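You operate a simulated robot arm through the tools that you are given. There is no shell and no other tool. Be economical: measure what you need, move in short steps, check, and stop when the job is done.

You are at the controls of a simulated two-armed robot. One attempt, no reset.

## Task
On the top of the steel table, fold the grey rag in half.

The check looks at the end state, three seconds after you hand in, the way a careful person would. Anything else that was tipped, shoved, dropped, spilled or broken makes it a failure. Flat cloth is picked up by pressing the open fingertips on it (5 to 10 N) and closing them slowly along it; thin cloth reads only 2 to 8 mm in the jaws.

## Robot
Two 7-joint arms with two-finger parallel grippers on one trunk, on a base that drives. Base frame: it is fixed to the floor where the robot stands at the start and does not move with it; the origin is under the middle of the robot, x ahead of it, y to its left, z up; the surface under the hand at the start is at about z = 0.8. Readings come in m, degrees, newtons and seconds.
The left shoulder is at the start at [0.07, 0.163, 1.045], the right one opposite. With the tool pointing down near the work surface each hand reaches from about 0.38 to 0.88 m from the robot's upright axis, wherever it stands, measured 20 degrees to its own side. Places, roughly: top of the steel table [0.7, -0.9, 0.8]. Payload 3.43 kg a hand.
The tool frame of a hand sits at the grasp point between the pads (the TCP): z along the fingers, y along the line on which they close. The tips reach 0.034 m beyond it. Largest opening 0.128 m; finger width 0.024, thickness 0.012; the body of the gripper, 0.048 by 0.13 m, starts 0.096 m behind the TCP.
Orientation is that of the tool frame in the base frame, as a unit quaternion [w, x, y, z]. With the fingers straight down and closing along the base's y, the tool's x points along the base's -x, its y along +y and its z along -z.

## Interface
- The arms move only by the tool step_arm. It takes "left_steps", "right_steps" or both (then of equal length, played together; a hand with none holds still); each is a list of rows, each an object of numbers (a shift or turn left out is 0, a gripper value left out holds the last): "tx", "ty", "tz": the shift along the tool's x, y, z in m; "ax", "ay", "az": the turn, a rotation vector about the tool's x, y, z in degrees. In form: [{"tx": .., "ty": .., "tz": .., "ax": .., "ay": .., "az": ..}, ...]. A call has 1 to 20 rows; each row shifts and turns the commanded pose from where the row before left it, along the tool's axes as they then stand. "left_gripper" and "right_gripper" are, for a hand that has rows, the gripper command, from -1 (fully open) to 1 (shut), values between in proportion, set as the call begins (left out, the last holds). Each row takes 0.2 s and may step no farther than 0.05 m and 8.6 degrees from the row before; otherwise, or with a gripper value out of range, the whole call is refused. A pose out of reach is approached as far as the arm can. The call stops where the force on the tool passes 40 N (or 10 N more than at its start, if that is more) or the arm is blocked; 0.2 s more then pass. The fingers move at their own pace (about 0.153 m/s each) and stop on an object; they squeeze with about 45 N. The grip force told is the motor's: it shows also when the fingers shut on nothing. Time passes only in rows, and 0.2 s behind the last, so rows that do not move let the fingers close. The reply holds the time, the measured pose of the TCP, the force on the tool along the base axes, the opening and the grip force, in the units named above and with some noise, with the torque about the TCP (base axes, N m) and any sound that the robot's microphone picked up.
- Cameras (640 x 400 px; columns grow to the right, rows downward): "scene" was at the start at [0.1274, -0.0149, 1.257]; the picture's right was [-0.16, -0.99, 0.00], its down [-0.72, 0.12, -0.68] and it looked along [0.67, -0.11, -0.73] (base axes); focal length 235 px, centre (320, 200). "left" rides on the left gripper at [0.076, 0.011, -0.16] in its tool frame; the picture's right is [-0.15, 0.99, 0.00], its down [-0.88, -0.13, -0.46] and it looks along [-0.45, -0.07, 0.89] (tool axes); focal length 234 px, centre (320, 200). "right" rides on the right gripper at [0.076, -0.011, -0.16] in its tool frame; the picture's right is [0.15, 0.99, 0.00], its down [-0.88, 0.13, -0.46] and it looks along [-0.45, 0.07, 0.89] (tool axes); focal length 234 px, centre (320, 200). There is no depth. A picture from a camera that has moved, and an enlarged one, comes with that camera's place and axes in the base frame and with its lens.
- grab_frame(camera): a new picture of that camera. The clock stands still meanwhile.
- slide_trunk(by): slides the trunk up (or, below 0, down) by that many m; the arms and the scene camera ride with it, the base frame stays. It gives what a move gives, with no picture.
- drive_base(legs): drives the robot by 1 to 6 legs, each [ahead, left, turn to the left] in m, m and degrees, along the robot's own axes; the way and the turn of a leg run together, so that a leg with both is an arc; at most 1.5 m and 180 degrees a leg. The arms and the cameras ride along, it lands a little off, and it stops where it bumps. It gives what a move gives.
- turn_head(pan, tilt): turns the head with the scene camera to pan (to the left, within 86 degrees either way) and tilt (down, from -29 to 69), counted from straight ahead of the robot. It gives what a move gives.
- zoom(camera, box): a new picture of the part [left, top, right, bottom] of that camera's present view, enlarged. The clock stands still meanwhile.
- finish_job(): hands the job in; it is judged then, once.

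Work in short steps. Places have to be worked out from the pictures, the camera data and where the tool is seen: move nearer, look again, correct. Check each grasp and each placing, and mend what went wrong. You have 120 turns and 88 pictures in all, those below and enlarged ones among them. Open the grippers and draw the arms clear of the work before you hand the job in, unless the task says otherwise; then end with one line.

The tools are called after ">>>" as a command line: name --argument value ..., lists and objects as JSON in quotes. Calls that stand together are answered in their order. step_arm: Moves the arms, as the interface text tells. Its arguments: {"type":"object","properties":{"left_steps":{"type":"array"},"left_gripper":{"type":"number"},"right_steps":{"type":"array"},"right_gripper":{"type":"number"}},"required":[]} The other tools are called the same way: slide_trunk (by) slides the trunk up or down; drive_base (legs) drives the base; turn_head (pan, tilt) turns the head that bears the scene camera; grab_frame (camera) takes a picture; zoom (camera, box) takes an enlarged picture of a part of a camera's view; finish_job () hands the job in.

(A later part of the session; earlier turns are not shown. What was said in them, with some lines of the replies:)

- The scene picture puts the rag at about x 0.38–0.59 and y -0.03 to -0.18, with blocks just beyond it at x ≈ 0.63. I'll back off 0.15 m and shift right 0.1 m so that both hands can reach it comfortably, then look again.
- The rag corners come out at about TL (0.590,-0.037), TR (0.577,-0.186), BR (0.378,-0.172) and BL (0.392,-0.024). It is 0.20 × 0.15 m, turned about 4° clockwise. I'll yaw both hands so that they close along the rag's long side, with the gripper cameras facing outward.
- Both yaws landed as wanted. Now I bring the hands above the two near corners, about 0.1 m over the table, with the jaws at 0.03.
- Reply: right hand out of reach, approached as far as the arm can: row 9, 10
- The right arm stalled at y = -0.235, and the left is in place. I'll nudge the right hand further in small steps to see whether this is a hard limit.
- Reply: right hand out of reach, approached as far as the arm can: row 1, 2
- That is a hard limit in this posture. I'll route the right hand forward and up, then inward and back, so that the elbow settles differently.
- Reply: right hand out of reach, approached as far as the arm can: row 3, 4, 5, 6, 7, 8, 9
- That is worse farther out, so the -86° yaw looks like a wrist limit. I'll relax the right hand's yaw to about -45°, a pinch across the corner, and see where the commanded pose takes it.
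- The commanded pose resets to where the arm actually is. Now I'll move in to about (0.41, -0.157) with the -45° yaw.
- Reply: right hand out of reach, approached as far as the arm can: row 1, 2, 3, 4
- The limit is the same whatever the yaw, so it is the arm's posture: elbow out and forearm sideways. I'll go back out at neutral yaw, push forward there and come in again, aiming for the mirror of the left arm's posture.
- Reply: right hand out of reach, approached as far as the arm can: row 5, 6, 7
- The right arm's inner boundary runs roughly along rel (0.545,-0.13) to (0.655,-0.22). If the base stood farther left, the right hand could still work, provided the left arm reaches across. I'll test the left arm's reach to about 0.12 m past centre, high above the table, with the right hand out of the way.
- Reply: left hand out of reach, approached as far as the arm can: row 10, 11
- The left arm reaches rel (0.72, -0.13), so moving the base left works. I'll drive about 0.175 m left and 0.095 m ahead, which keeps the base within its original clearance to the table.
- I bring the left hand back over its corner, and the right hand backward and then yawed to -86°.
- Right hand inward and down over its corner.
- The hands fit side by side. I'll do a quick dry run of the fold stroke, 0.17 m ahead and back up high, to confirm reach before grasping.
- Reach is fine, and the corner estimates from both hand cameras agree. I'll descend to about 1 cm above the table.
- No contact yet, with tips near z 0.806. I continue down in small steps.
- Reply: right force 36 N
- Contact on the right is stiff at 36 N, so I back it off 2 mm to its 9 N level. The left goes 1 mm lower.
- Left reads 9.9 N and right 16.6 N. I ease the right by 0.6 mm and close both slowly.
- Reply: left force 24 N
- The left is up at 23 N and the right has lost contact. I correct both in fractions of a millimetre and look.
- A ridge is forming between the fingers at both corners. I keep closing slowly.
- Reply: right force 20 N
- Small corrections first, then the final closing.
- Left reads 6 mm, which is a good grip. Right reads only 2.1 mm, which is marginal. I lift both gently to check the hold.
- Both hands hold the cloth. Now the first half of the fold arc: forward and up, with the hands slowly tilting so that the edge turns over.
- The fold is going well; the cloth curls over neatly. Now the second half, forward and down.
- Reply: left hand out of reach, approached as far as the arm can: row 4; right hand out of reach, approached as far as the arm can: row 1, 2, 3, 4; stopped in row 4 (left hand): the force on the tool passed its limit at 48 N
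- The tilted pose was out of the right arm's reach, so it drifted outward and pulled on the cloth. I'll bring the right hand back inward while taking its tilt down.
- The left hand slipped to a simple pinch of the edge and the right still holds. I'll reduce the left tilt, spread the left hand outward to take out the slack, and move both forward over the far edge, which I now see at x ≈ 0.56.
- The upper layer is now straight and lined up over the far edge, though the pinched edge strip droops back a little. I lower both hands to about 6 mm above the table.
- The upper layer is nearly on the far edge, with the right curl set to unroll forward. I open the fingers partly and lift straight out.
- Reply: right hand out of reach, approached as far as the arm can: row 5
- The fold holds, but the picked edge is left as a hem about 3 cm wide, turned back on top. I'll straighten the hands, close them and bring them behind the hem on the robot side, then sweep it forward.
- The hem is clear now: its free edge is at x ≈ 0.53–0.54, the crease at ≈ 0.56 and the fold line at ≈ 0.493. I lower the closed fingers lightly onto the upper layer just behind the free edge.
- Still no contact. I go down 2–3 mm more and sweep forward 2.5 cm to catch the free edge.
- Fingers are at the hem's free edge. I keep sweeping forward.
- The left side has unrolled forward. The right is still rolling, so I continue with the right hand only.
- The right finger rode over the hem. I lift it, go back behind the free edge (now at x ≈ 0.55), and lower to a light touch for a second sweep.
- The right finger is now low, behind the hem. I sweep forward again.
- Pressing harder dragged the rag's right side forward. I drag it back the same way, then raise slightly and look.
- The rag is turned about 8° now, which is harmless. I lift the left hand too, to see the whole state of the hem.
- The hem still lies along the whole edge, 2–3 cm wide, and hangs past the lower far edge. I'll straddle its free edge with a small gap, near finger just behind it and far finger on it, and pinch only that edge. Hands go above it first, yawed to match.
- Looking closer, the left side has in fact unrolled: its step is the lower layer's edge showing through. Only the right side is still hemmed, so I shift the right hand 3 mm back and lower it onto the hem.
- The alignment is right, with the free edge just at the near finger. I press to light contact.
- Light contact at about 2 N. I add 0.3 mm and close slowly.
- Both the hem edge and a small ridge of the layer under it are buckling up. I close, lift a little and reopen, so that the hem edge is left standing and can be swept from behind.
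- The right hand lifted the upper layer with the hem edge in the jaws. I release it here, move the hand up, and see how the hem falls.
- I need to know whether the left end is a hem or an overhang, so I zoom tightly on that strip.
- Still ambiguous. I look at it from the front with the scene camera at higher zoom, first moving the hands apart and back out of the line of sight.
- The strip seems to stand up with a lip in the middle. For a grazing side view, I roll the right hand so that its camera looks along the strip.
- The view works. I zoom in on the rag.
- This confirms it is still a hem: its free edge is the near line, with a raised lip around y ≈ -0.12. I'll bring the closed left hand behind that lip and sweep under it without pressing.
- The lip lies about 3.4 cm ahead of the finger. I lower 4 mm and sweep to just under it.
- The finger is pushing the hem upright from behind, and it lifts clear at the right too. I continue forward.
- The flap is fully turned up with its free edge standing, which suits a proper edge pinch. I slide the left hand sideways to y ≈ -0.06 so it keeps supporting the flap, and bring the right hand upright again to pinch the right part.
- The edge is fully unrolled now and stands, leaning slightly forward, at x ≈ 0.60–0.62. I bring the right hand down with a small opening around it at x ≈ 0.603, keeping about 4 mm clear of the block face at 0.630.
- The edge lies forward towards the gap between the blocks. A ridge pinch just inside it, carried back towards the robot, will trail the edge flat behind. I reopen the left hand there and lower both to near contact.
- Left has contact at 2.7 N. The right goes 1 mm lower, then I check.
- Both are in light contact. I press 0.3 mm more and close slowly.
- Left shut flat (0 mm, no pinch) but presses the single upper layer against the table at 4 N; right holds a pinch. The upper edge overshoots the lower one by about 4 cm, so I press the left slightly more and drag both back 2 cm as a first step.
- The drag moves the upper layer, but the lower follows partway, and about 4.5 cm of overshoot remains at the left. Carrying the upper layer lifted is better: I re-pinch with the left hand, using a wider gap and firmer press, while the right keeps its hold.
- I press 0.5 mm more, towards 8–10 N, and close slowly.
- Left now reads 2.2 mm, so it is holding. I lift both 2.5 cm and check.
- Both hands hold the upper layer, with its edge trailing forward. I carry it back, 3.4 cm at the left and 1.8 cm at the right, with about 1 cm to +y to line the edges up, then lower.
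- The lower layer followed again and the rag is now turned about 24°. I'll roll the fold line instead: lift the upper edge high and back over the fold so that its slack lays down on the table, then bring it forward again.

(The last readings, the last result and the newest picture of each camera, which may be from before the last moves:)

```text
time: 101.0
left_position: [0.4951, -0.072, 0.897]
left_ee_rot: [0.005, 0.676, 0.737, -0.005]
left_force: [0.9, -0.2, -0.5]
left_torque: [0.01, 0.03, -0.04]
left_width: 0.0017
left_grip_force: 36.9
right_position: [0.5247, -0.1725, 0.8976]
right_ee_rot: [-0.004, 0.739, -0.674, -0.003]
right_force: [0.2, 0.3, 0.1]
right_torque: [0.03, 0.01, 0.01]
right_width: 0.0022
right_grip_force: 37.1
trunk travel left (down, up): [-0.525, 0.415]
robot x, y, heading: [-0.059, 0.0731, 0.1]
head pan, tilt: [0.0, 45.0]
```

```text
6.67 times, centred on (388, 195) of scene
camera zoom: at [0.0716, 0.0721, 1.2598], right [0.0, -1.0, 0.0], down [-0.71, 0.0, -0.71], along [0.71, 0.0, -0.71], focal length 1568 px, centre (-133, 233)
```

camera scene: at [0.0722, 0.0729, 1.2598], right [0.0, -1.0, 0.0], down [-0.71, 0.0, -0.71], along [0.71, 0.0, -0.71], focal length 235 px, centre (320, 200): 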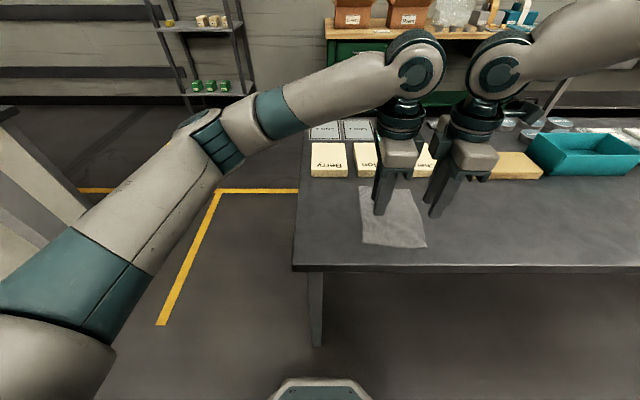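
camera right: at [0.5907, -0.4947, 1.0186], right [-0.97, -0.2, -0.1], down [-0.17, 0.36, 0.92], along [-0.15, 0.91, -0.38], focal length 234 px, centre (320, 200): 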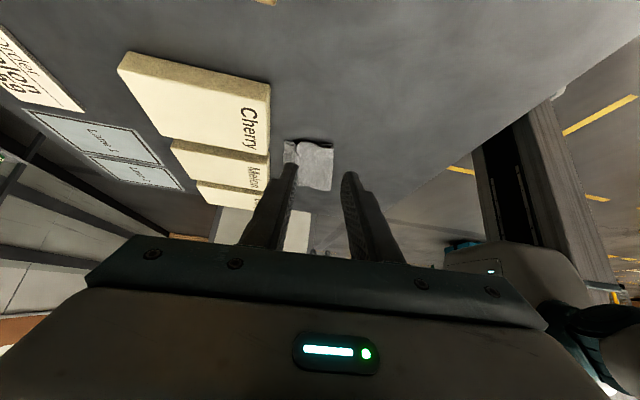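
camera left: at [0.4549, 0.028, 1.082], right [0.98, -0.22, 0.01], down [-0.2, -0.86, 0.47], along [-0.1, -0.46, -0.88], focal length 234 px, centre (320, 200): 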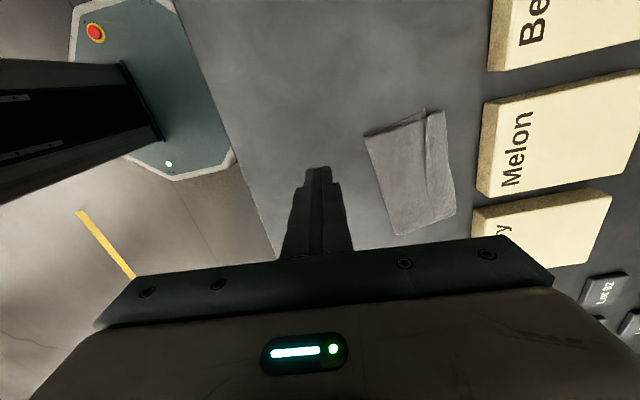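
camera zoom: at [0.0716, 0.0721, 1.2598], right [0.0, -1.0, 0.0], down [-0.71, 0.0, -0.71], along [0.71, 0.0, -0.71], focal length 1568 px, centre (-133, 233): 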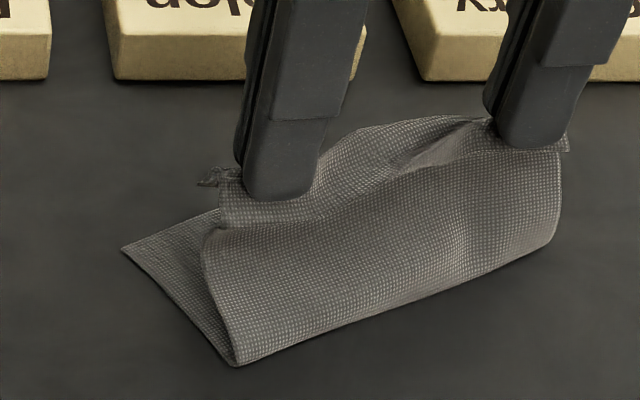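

The view is clear: the lower layer is about 7 cm long and the upper stands over the fold. I push the upper edge back past the fold by about 6 cm so that roughly 3 cm more cloth lays down on the robot side.

>>> step_arm --left_steps '[{"ty": -0.0077, "tx": -0.0029, "tz": 0.0015}, {"ty": -0.0077, "tx": -0.0029, "tz": 0.0015}, {"ty": -0.0077, "tx": -0.0029, "tz": 0.0015}, {"ty": -0.0077, "tx": -0.0029, "tz": 0.0015}, {"ty": -0.0077, "tx": -0.0029, "tz": 0.0015}, {"ty": -0.0077, "tx": -0.0029, "tz": 0.0015}, {"ty": -0.0077, "tx": -0.0029, "tz": 0.0015}, {"ty": -0.0077, "tx": -0.0029, "tz": 0.0015}, {}]' --right_steps '[{"ty": 0.0058, "tx": 0.00225, "tz": 0.0015}, {"ty": 0.0058, "tx": 0.00225, "tz": 0.0015}, {"ty": 0.0058, "tx": 0.00225, "tz": 0.0015}, {"ty": 0.0058, "tx": 0.00225, "tz": 0.0015}, {"ty": 0.0058, "tx": 0.00225, "tz": 0.0015}, {"ty": 0.0058, "tx": 0.00225, "tz": 0.0015}, {"ty": 0.0058, "tx": 0.00225, "tz": 0.0015}, {"ty": 0.0058, "tx": 0.00225, "tz": 0.0015}, {}]'

>>> zoom --camera "scene" --box '[340, 165, 436, 225]'

```text
time: 103.0
left_position: [0.436, -0.1006, 0.885]
left_ee_rot: [0.004, 0.675, 0.738, -0.004]
left_force: [0.1, -0.6, 0.4]
left_torque: [-0.04, 0.02, -0.06]
left_width: 0.0018
left_grip_force: 36.6
right_position: [0.4805, -0.1951, 0.8852]
right_ee_rot: [-0.004, 0.738, -0.674, -0.002]
right_force: [-0.5, 0.7, 0.4]
right_torque: [0.04, 0.0, 0.0]
right_width: 0.0018
right_grip_force: 36.7
trunk travel left (down, up): [-0.525, 0.415]
robot x, y, heading: [-0.0582, 0.0733, 0.1]
head pan, tilt: [0.0, 45.0]
```

```text
6.67 times, centred on (388, 195) of scene
camera zoom: at [0.0716, 0.0721, 1.2598], right [0.0, -1.0, 0.0], down [-0.71, 0.0, -0.71], along [0.71, 0.0, -0.71], focal length 1568 px, centre (-133, 233)
```

zoom: 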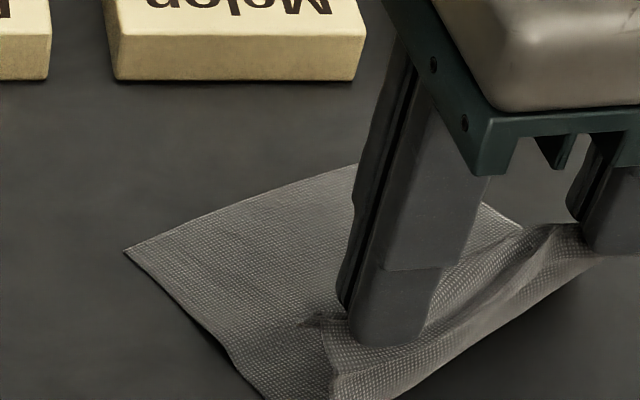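

The lower corner stayed put and the fold line has rolled back to about the middle. Now I swing the upper edge forward again and lower it onto the far edge.

>>> step_arm --left_steps '[{"ty": 0.00867, "tx": 0.00276}, {"ty": 0.00867, "tx": 0.00276}, {"ty": 0.00867, "tx": 0.00276}, {"ty": 0.00867, "tx": 0.00276}, {"ty": 0.00867, "tx": 0.00276, "tz": 0.004}, {"ty": 0.00867, "tx": 0.00276, "tz": 0.006}, {"ty": 0.00867, "tx": 0.00276, "tz": 0.007}, {"ty": 0.00867, "tx": 0.00276, "tz": 0.008}, {"ty": 0.00867, "tx": 0.00276, "tz": 0.008}, {"ty": 0.00867, "tx": 0.00276, "tz": 0.007}, {}]' --right_steps '[{"ty": -0.00824, "tx": -0.0024}, {"ty": -0.00824, "tx": -0.0024}, {"ty": -0.00824, "tx": -0.0024}, {"ty": -0.00824, "tx": -0.0024}, {"ty": -0.00824, "tx": -0.0024, "tz": 0.004}, {"ty": -0.00824, "tx": -0.0024, "tz": 0.006}, {"ty": -0.00824, "tx": -0.0024, "tz": 0.007}, {"ty": -0.00824, "tx": -0.0024, "tz": 0.008}, {"ty": -0.00824, "tx": -0.0024, "tz": 0.008}, {"ty": -0.00824, "tx": -0.0024, "tz": 0.007}, {}]'

>>> zoom --camera "scene" --box '[340, 165, 436, 225]'

```text
time: 105.4
left_position: [0.5195, -0.0667, 0.8436]
left_ee_rot: [0.005, 0.676, 0.737, -0.005]
left_force: [1.0, -0.3, -0.9]
left_torque: [-0.01, -0.01, -0.03]
left_width: 0.0018
left_grip_force: 36.7
right_position: [0.5596, -0.1622, 0.8453]
right_ee_rot: [-0.005, 0.738, -0.675, -0.003]
right_force: [0.0, 0.5, -0.6]
right_torque: [0.01, 0.01, 0.01]
right_width: 0.0018
right_grip_force: 36.8
trunk travel left (down, up): [-0.525, 0.415]
robot x, y, heading: [-0.0576, 0.0805, 0.1]
head pan, tilt: [0.0, 45.0]
```

```text
6.67 times, centred on (388, 195) of scene
camera zoom: at [0.0709, 0.0718, 1.2599], right [0.0, -1.0, 0.0], down [-0.71, 0.0, -0.71], along [0.71, 0.0, -0.71], focal length 1568 px, centre (-133, 233)
```

zoom: 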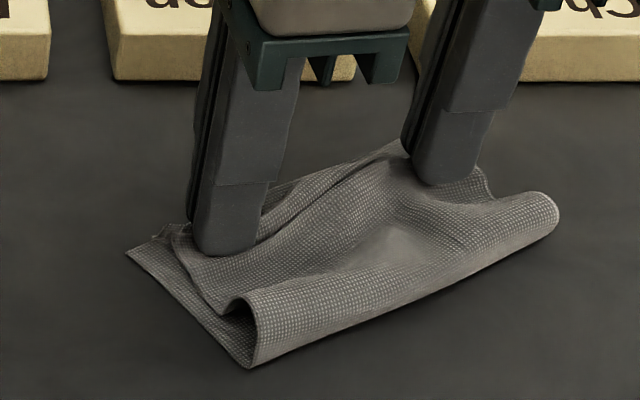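

The upper edge is on target at the left, and the extra cloth sits as a bulge near the fold. I release both, lift out, and plan to smooth the bulge towards the fold.

>>> step_arm --left_steps '[{"tz": 0.003}, {}, {}]' --right_steps '[{"tz": 0.004}, {}, {}]' --left_gripper 0.7 --right_gripper 0.7

>>> step_arm --left_steps '[{"tz": -0.01}, {"tz": -0.02}, {"tz": -0.03}, {"tx": 0.04, "tz": -0.01}, {"tx": 0.04}, {"tx": 0.03}]' --right_steps '[{"tz": -0.01}, {"tz": -0.02}, {"tz": -0.03}, {"tx": 0.04, "tz": -0.01}, {"tx": 0.04}, {"tx": 0.03}]'

>>> zoom --camera "scene" --box '[340, 165, 436, 225]'

```text
time: 106.2
left_position: [0.5194, -0.0651, 0.8413]
left_ee_rot: [0.005, 0.675, 0.738, -0.005]
left_force: [-0.6, -0.1, 0.8]
left_torque: [0.04, 0.01, -0.01]
left_width: 0.0191
left_grip_force: 0.0
right_position: [0.5607, -0.1625, 0.8405]
right_ee_rot: [-0.005, 0.739, -0.674, -0.002]
right_force: [0.9, 0.1, 0.4]
right_torque: [-0.01, 0.02, -0.02]
right_width: 0.0195
right_grip_force: 0.1
trunk travel left (down, up): [-0.525, 0.415]
robot x, y, heading: [-0.0592, 0.0729, 0.1]
head pan, tilt: [0.0, 45.0]
```

```text
time: 107.6
left_position: [0.5096, 0.0469, 0.9097]
left_ee_rot: [0.005, 0.676, 0.737, -0.005]
left_force: [-0.1, -0.5, 0.6]
left_torque: [0.02, 0.01, 0.0]
left_width: 0.0193
left_grip_force: 0.0
right_position: [0.5699, -0.2725, 0.9109]
right_ee_rot: [-0.004, 0.739, -0.674, -0.002]
right_force: [0.4, -0.5, 1.4]
right_torque: [0.01, 0.01, 0.0]
right_width: 0.0192
right_grip_force: 0.0
trunk travel left (down, up): [-0.525, 0.415]
robot x, y, heading: [-0.058, 0.0729, 0.1]
head pan, tilt: [0.0, 45.0]
```

```text
6.67 times, centred on (388, 195) of scene
camera zoom: at [0.0712, 0.0721, 1.2599], right [0.0, -1.0, 0.0], down [-0.71, 0.0, -0.71], along [0.71, 0.0, -0.71], focal length 1568 px, centre (-133, 233)
```

zoom: 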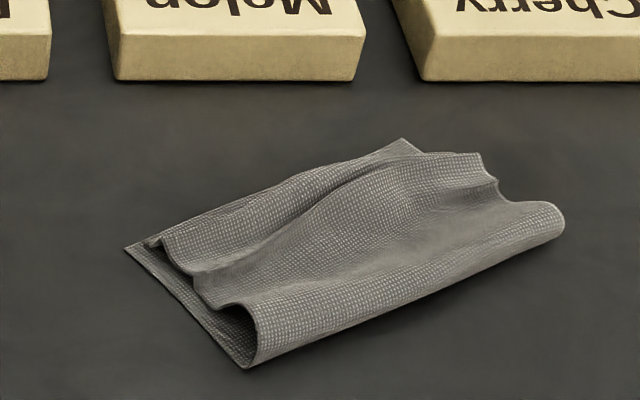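

The upper edge lies near the far edge, with slack humps in the middle. I close both hands, press lightly about 3 cm inside the far edge, and stroke towards the fold to drive the slack out.

>>> step_arm --left_steps '[{"tx": -0.03, "ty": -0.0035}, {"tx": -0.03, "ty": -0.0035}, {"tx": -0.03, "ty": -0.0035}, {"tx": -0.0282, "ty": -0.0035}, {"tz": 0.03}, {"tz": 0.025}, {"tz": 0.01}, {"tz": 0.004}, {"ty": -0.00467, "tx": -0.00179}, {"ty": -0.00467, "tx": -0.00179}, {"ty": -0.00467, "tx": -0.00179}, {"ty": -0.00467, "tx": -0.00179}, {"ty": -0.00467, "tx": -0.00179}, {"ty": -0.00467, "tx": -0.00179}, {"ty": -0.00467, "tx": -0.00179}, {"ty": -0.00467, "tx": -0.00179}, {"ty": -0.00467, "tx": -0.00179}]' --right_steps '[{"tx": -0.0285, "ty": 0.003}, {"tx": -0.0285, "ty": 0.003}, {"tx": -0.0285, "ty": 0.003}, {"tx": -0.0285, "ty": 0.003}, {"tz": 0.03}, {"tz": 0.026}, {"tz": 0.01}, {"tz": 0.004}, {"ty": 0.00467, "tx": 0.00179}, {"ty": 0.00467, "tx": 0.00179}, {"ty": 0.00467, "tx": 0.00179}, {"ty": 0.00467, "tx": 0.00179}, {"ty": 0.00467, "tx": 0.00179}, {"ty": 0.00467, "tx": 0.00179}, {"ty": 0.00467, "tx": 0.00179}, {"ty": 0.00467, "tx": 0.00179}, {"ty": 0.00467, "tx": 0.00179}]' --left_gripper 1 --right_gripper 1

>>> step_arm --left_steps '[{"tz": -0.02}, {"tz": -0.03}, {"tz": -0.02, "tx": 0.03}, {"tx": 0.04}, {"tx": 0.04}]' --right_steps '[{"tz": -0.02}, {"tz": -0.03}, {"tz": -0.02, "tx": 0.03}, {"tx": 0.04}, {"tx": 0.04}]'

>>> zoom --camera "scene" --box '[340, 165, 436, 225]'

```text
time: 111.2
left_position: [0.4667, -0.0945, 0.8441]
left_ee_rot: [0.004, 0.676, 0.737, -0.004]
left_force: [-0.3, 0.3, 0.2]
left_torque: [0.0, -0.03, 0.0]
left_width: 0.0
left_grip_force: 32.7
right_position: [0.5067, -0.1801, 0.8403]
right_ee_rot: [-0.005, 0.738, -0.675, -0.003]
right_force: [-0.2, 0.1, 0.3]
right_torque: [-0.01, 0.02, 0.01]
right_width: 0.0
right_grip_force: 33.0
trunk travel left (down, up): [-0.525, 0.415]
robot x, y, heading: [-0.0567, 0.0734, 0.4]
head pan, tilt: [0.0, 45.0]
```

```text
time: 112.4
left_position: [0.4544, 0.0168, 0.9119]
left_ee_rot: [0.005, 0.675, 0.738, -0.005]
left_force: [0.4, 0.8, 0.8]
left_torque: [-0.01, -0.01, 0.01]
left_width: 0.0
left_grip_force: 33.4
right_position: [0.5163, -0.2892, 0.9103]
right_ee_rot: [-0.004, 0.739, -0.674, -0.003]
right_force: [-0.2, 0.4, -0.2]
right_torque: [0.0, 0.0, 0.02]
right_width: 0.0001
right_grip_force: 32.7
trunk travel left (down, up): [-0.525, 0.415]
robot x, y, heading: [-0.0587, 0.0753, 0.1]
head pan, tilt: [0.0, 45.0]
```

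```text
6.67 times, centred on (388, 195) of scene
camera zoom: at [0.0709, 0.072, 1.26], right [0.0, -1.0, 0.0], down [-0.71, 0.0, -0.71], along [0.71, 0.0, -0.71], focal length 1568 px, centre (-133, 233)
```

zoom: 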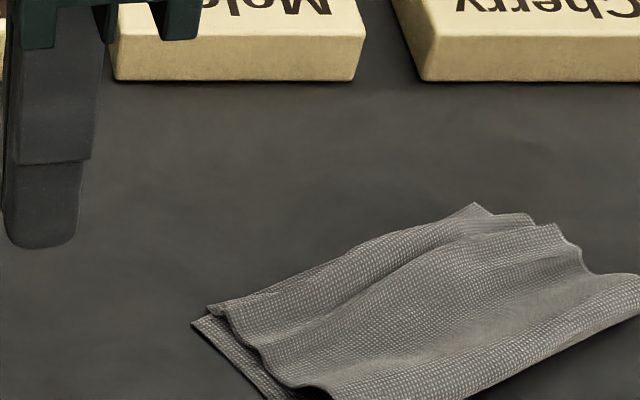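

The rag slid towards the robot without harm, and the hump is smaller. Pressing straight down, from the far edge stepwise to the fold, should flatten it without dragging, so I do three pats with both hands.

>>> step_arm --left_steps '[{"tx": -0.0273, "ty": 0.0028}, {"tx": -0.0273, "ty": 0.0028}, {"tx": -0.0273, "ty": 0.0028}, {"tx": -0.0273, "ty": 0.0027}, {"tz": 0.03}, {"tz": 0.03}, {"tz": 0.012}, {"tz": 0.0032}, {}, {"tz": -0.012}, {"ty": -0.0234, "tx": -0.009}, {"tz": 0.012}, {}, {"tz": -0.012}, {"ty": -0.0234, "tx": -0.009}, {"tz": 0.012}, {}, {"tz": -0.02}, {"tz": -0.04}]' --right_steps '[{"tx": -0.0268, "ty": -0.003}, {"tx": -0.0268, "ty": -0.003}, {"tx": -0.0268, "ty": -0.003}, {"tx": -0.027, "ty": -0.003}, {"tz": 0.03}, {"tz": 0.03}, {"tz": 0.012}, {"tz": 0.0018}, {}, {"tz": -0.012}, {"ty": 0.0234, "tx": 0.009}, {"tz": 0.012}, {}, {"tz": -0.012}, {"ty": 0.0234, "tx": 0.009}, {"tz": 0.012}, {}, {"tz": -0.02}, {"tz": -0.04}]'

>>> step_arm --left_steps '[{"tx": 0.04}, {"tx": 0.04}, {"tx": 0.04}, {"tx": 0.03}]' --right_steps '[{"tx": 0.04}, {"tx": 0.04}, {"tx": 0.04}, {"tx": 0.02}]'

>>> zoom --camera "scene" --box '[352, 180, 448, 240]'

```text
time: 116.4
left_position: [0.4315, -0.1138, 0.9012]
left_ee_rot: [0.006, 0.675, 0.738, -0.004]
left_force: [-0.1, 0.5, 0.2]
left_torque: [-0.03, -0.03, 0.0]
left_width: 0.0001
left_grip_force: 33.3
right_position: [0.4732, -0.2028, 0.8973]
right_ee_rot: [-0.005, 0.738, -0.674, -0.002]
right_force: [-0.3, 0.1, -0.7]
right_torque: [-0.03, -0.03, -0.03]
right_width: 0.0003
right_grip_force: 32.6
trunk travel left (down, up): [-0.525, 0.415]
robot x, y, heading: [-0.0579, 0.0749, 0.3]
head pan, tilt: [0.0, 45.0]
```

```text
time: 117.4
left_position: [0.4209, 0.0344, 0.8971]
left_ee_rot: [0.005, 0.676, 0.737, -0.006]
left_force: [0.6, 1.1, 0.0]
left_torque: [-0.04, -0.01, -0.03]
left_width: 0.0
left_grip_force: 32.9
right_position: [0.4873, -0.3427, 0.895]
right_ee_rot: [-0.005, 0.739, -0.674, -0.003]
right_force: [-0.5, 0.0, 0.7]
right_torque: [-0.02, -0.01, 0.01]
right_width: 0.0002
right_grip_force: 33.1
trunk travel left (down, up): [-0.525, 0.415]
robot x, y, heading: [-0.0578, 0.0702, 0.1]
head pan, tilt: [0.0, 45.0]
```

```text
6.67 times, centred on (400, 210) of scene
camera zoom: at [0.0713, 0.0725, 1.2599], right [0.0, -1.0, 0.0], down [-0.71, 0.0, -0.71], along [0.71, 0.0, -0.71], focal length 1568 px, centre (-213, 133)
```

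zoom: 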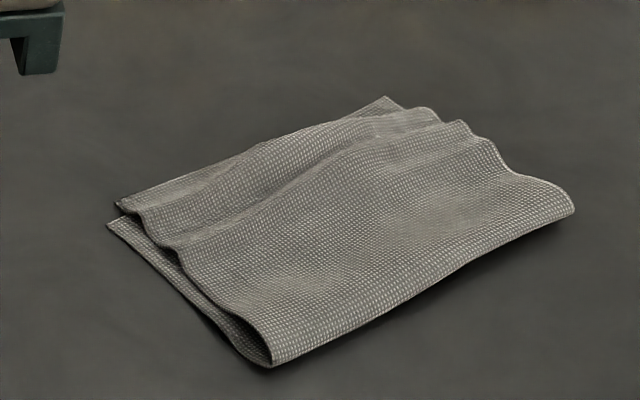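

The rag is now folded in half: the edges line up within about 1 cm, the fold is straight, and only soft ridges remain. One more firmer round of pats will flatten those.

>>> step_arm --left_steps '[{"tx": -0.0256, "ty": 0.0103}, {"tx": -0.0256, "ty": 0.0103}, {"tx": -0.0256, "ty": 0.0103}, {"tx": -0.0256, "ty": 0.0103}, {"tx": -0.0256, "ty": 0.0103}, {"tz": 0.03}, {"tz": 0.022}, {"tz": 0.0092}, {}, {"tz": -0.01}, {"ty": -0.0187, "tx": -0.0071}, {"tz": 0.01}, {"tz": -0.01}, {"ty": -0.0187, "tx": -0.0071}, {"tz": 0.01}, {"tz": -0.01}, {"ty": -0.0187, "tx": -0.0071}, {"tz": 0.01}, {"tz": -0.02}, {"tz": -0.04}]' --right_steps '[{"tx": -0.033, "ty": -0.0104}, {"tx": -0.033, "ty": -0.0104}, {"tx": -0.033, "ty": -0.0104}, {"tx": -0.033, "ty": -0.0104}, {"tx": -0.033, "ty": -0.0104}, {"tz": 0.03}, {"tz": 0.022}, {"tz": 0.0072}, {}, {"tz": -0.01}, {"ty": 0.0187, "tx": 0.0071}, {"tz": 0.01}, {"tz": -0.01}, {"ty": 0.0187, "tx": 0.0071}, {"tz": 0.01}, {"tz": -0.01}, {"ty": 0.0187, "tx": 0.0071}, {"tz": 0.01}, {"tz": -0.02}, {"tz": -0.04}]'

>>> step_arm --left_steps '[{"tx": 0.04}, {"tx": 0.04}, {"tx": 0.04}, {"tx": 0.04}]' --right_steps '[{"tx": 0.04}, {"tx": 0.04}, {"tx": 0.04}, {"tx": 0.04}]' --left_gripper -0.5 --right_gripper -0.5

>>> zoom --camera "scene" --box '[352, 180, 448, 240]'

```text
time: 121.6
left_position: [0.4283, -0.1122, 0.8956]
left_ee_rot: [0.005, 0.675, 0.738, -0.004]
left_force: [-0.3, -0.6, 0.2]
left_torque: [-0.03, -0.02, 0.0]
left_width: 0.0
left_grip_force: 33.3
right_position: [0.4687, -0.2003, 0.8987]
right_ee_rot: [-0.005, 0.738, -0.675, -0.002]
right_force: [-0.5, 1.1, 1.4]
right_torque: [-0.02, -0.03, -0.03]
right_width: 0.0002
right_grip_force: 33.1
trunk travel left (down, up): [-0.525, 0.415]
robot x, y, heading: [-0.061, 0.0741, 0.1]
head pan, tilt: [0.0, 45.0]
```

```text
time: 122.6
left_position: [0.4114, 0.0454, 0.8946]
left_ee_rot: [0.006, 0.676, 0.737, -0.005]
left_force: [-0.3, -0.8, 0.5]
left_torque: [0.0, 0.03, 0.02]
left_width: 0.0963
left_grip_force: 0.0
right_position: [0.4812, -0.3591, 0.8971]
right_ee_rot: [-0.005, 0.738, -0.674, -0.002]
right_force: [-0.1, -0.6, 1.2]
right_torque: [-0.03, -0.01, 0.0]
right_width: 0.096
right_grip_force: 0.1
trunk travel left (down, up): [-0.525, 0.415]
robot x, y, heading: [-0.06, 0.0729, 0.2]
head pan, tilt: [0.0, 45.0]
```

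```text
6.67 times, centred on (400, 210) of scene
camera zoom: at [0.0708, 0.0723, 1.26], right [0.0, -1.0, 0.0], down [-0.71, 0.0, -0.71], along [0.71, 0.0, -0.71], focal length 1568 px, centre (-213, 133)
```

zoom: 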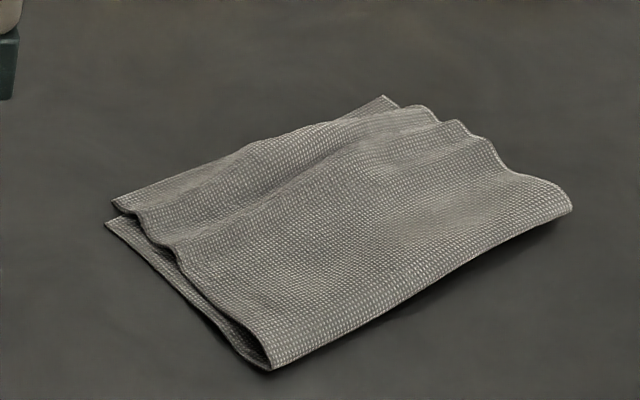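

The fold looks good, with edges aligned and only mild ripples. I raise both arms clear and take one overall picture.

>>> step_arm --left_steps '[{"tz": -0.04, "tx": 0.02}, {"tz": -0.04, "tx": 0.02}, {"tz": -0.04, "tx": 0.02}]' --right_steps '[{"tz": -0.04, "tx": 0.02}, {"tz": -0.04, "tx": 0.02}, {"tz": -0.04, "tx": 0.02}]' --left_gripper -1 --right_gripper -1

>>> grab_frame --camera "scene"

```text
time: 123.4
left_position: [0.4077, 0.1068, 1.0147]
left_ee_rot: [0.005, 0.675, 0.737, -0.004]
left_force: [0.1, -0.5, 0.3]
left_torque: [0.01, -0.03, 0.01]
left_width: 0.1277
left_grip_force: 0.1
right_position: [0.4849, -0.4187, 1.0155]
right_ee_rot: [-0.006, 0.738, -0.675, -0.001]
right_force: [-0.6, 0.0, 0.4]
right_torque: [0.01, -0.09, -0.02]
right_width: 0.1277
right_grip_force: 0.1
trunk travel left (down, up): [-0.525, 0.415]
robot x, y, heading: [-0.0609, 0.0743, -0.1]
head pan, tilt: [0.0, 45.0]
```

```text
1 pictures are left
camera scene: at [0.0694, 0.0724, 1.26], right [0.0, -1.0, 0.0], down [-0.71, 0.0, -0.71], along [0.71, 0.0, -0.71], focal length 235 px, centre (320, 200)
```

scene: 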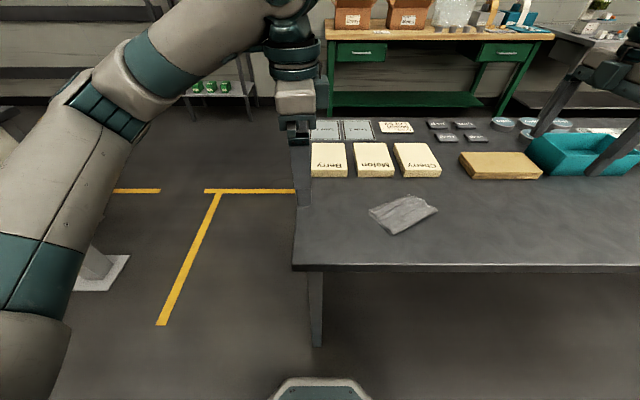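

The rag lies folded on the table, the blocks and the other items look undisturbed, and both arms are clear. I hand the job in.

>>> finish_job

```text
The job is handed in.
```

The grey rag is folded in half on the steel table, with its edges within about 1 cm of each other and a few soft ripples left. It now lies at an angle, a few centimetres nearer the robot; nothing else looks disturbed, and both grippers are open and clear.
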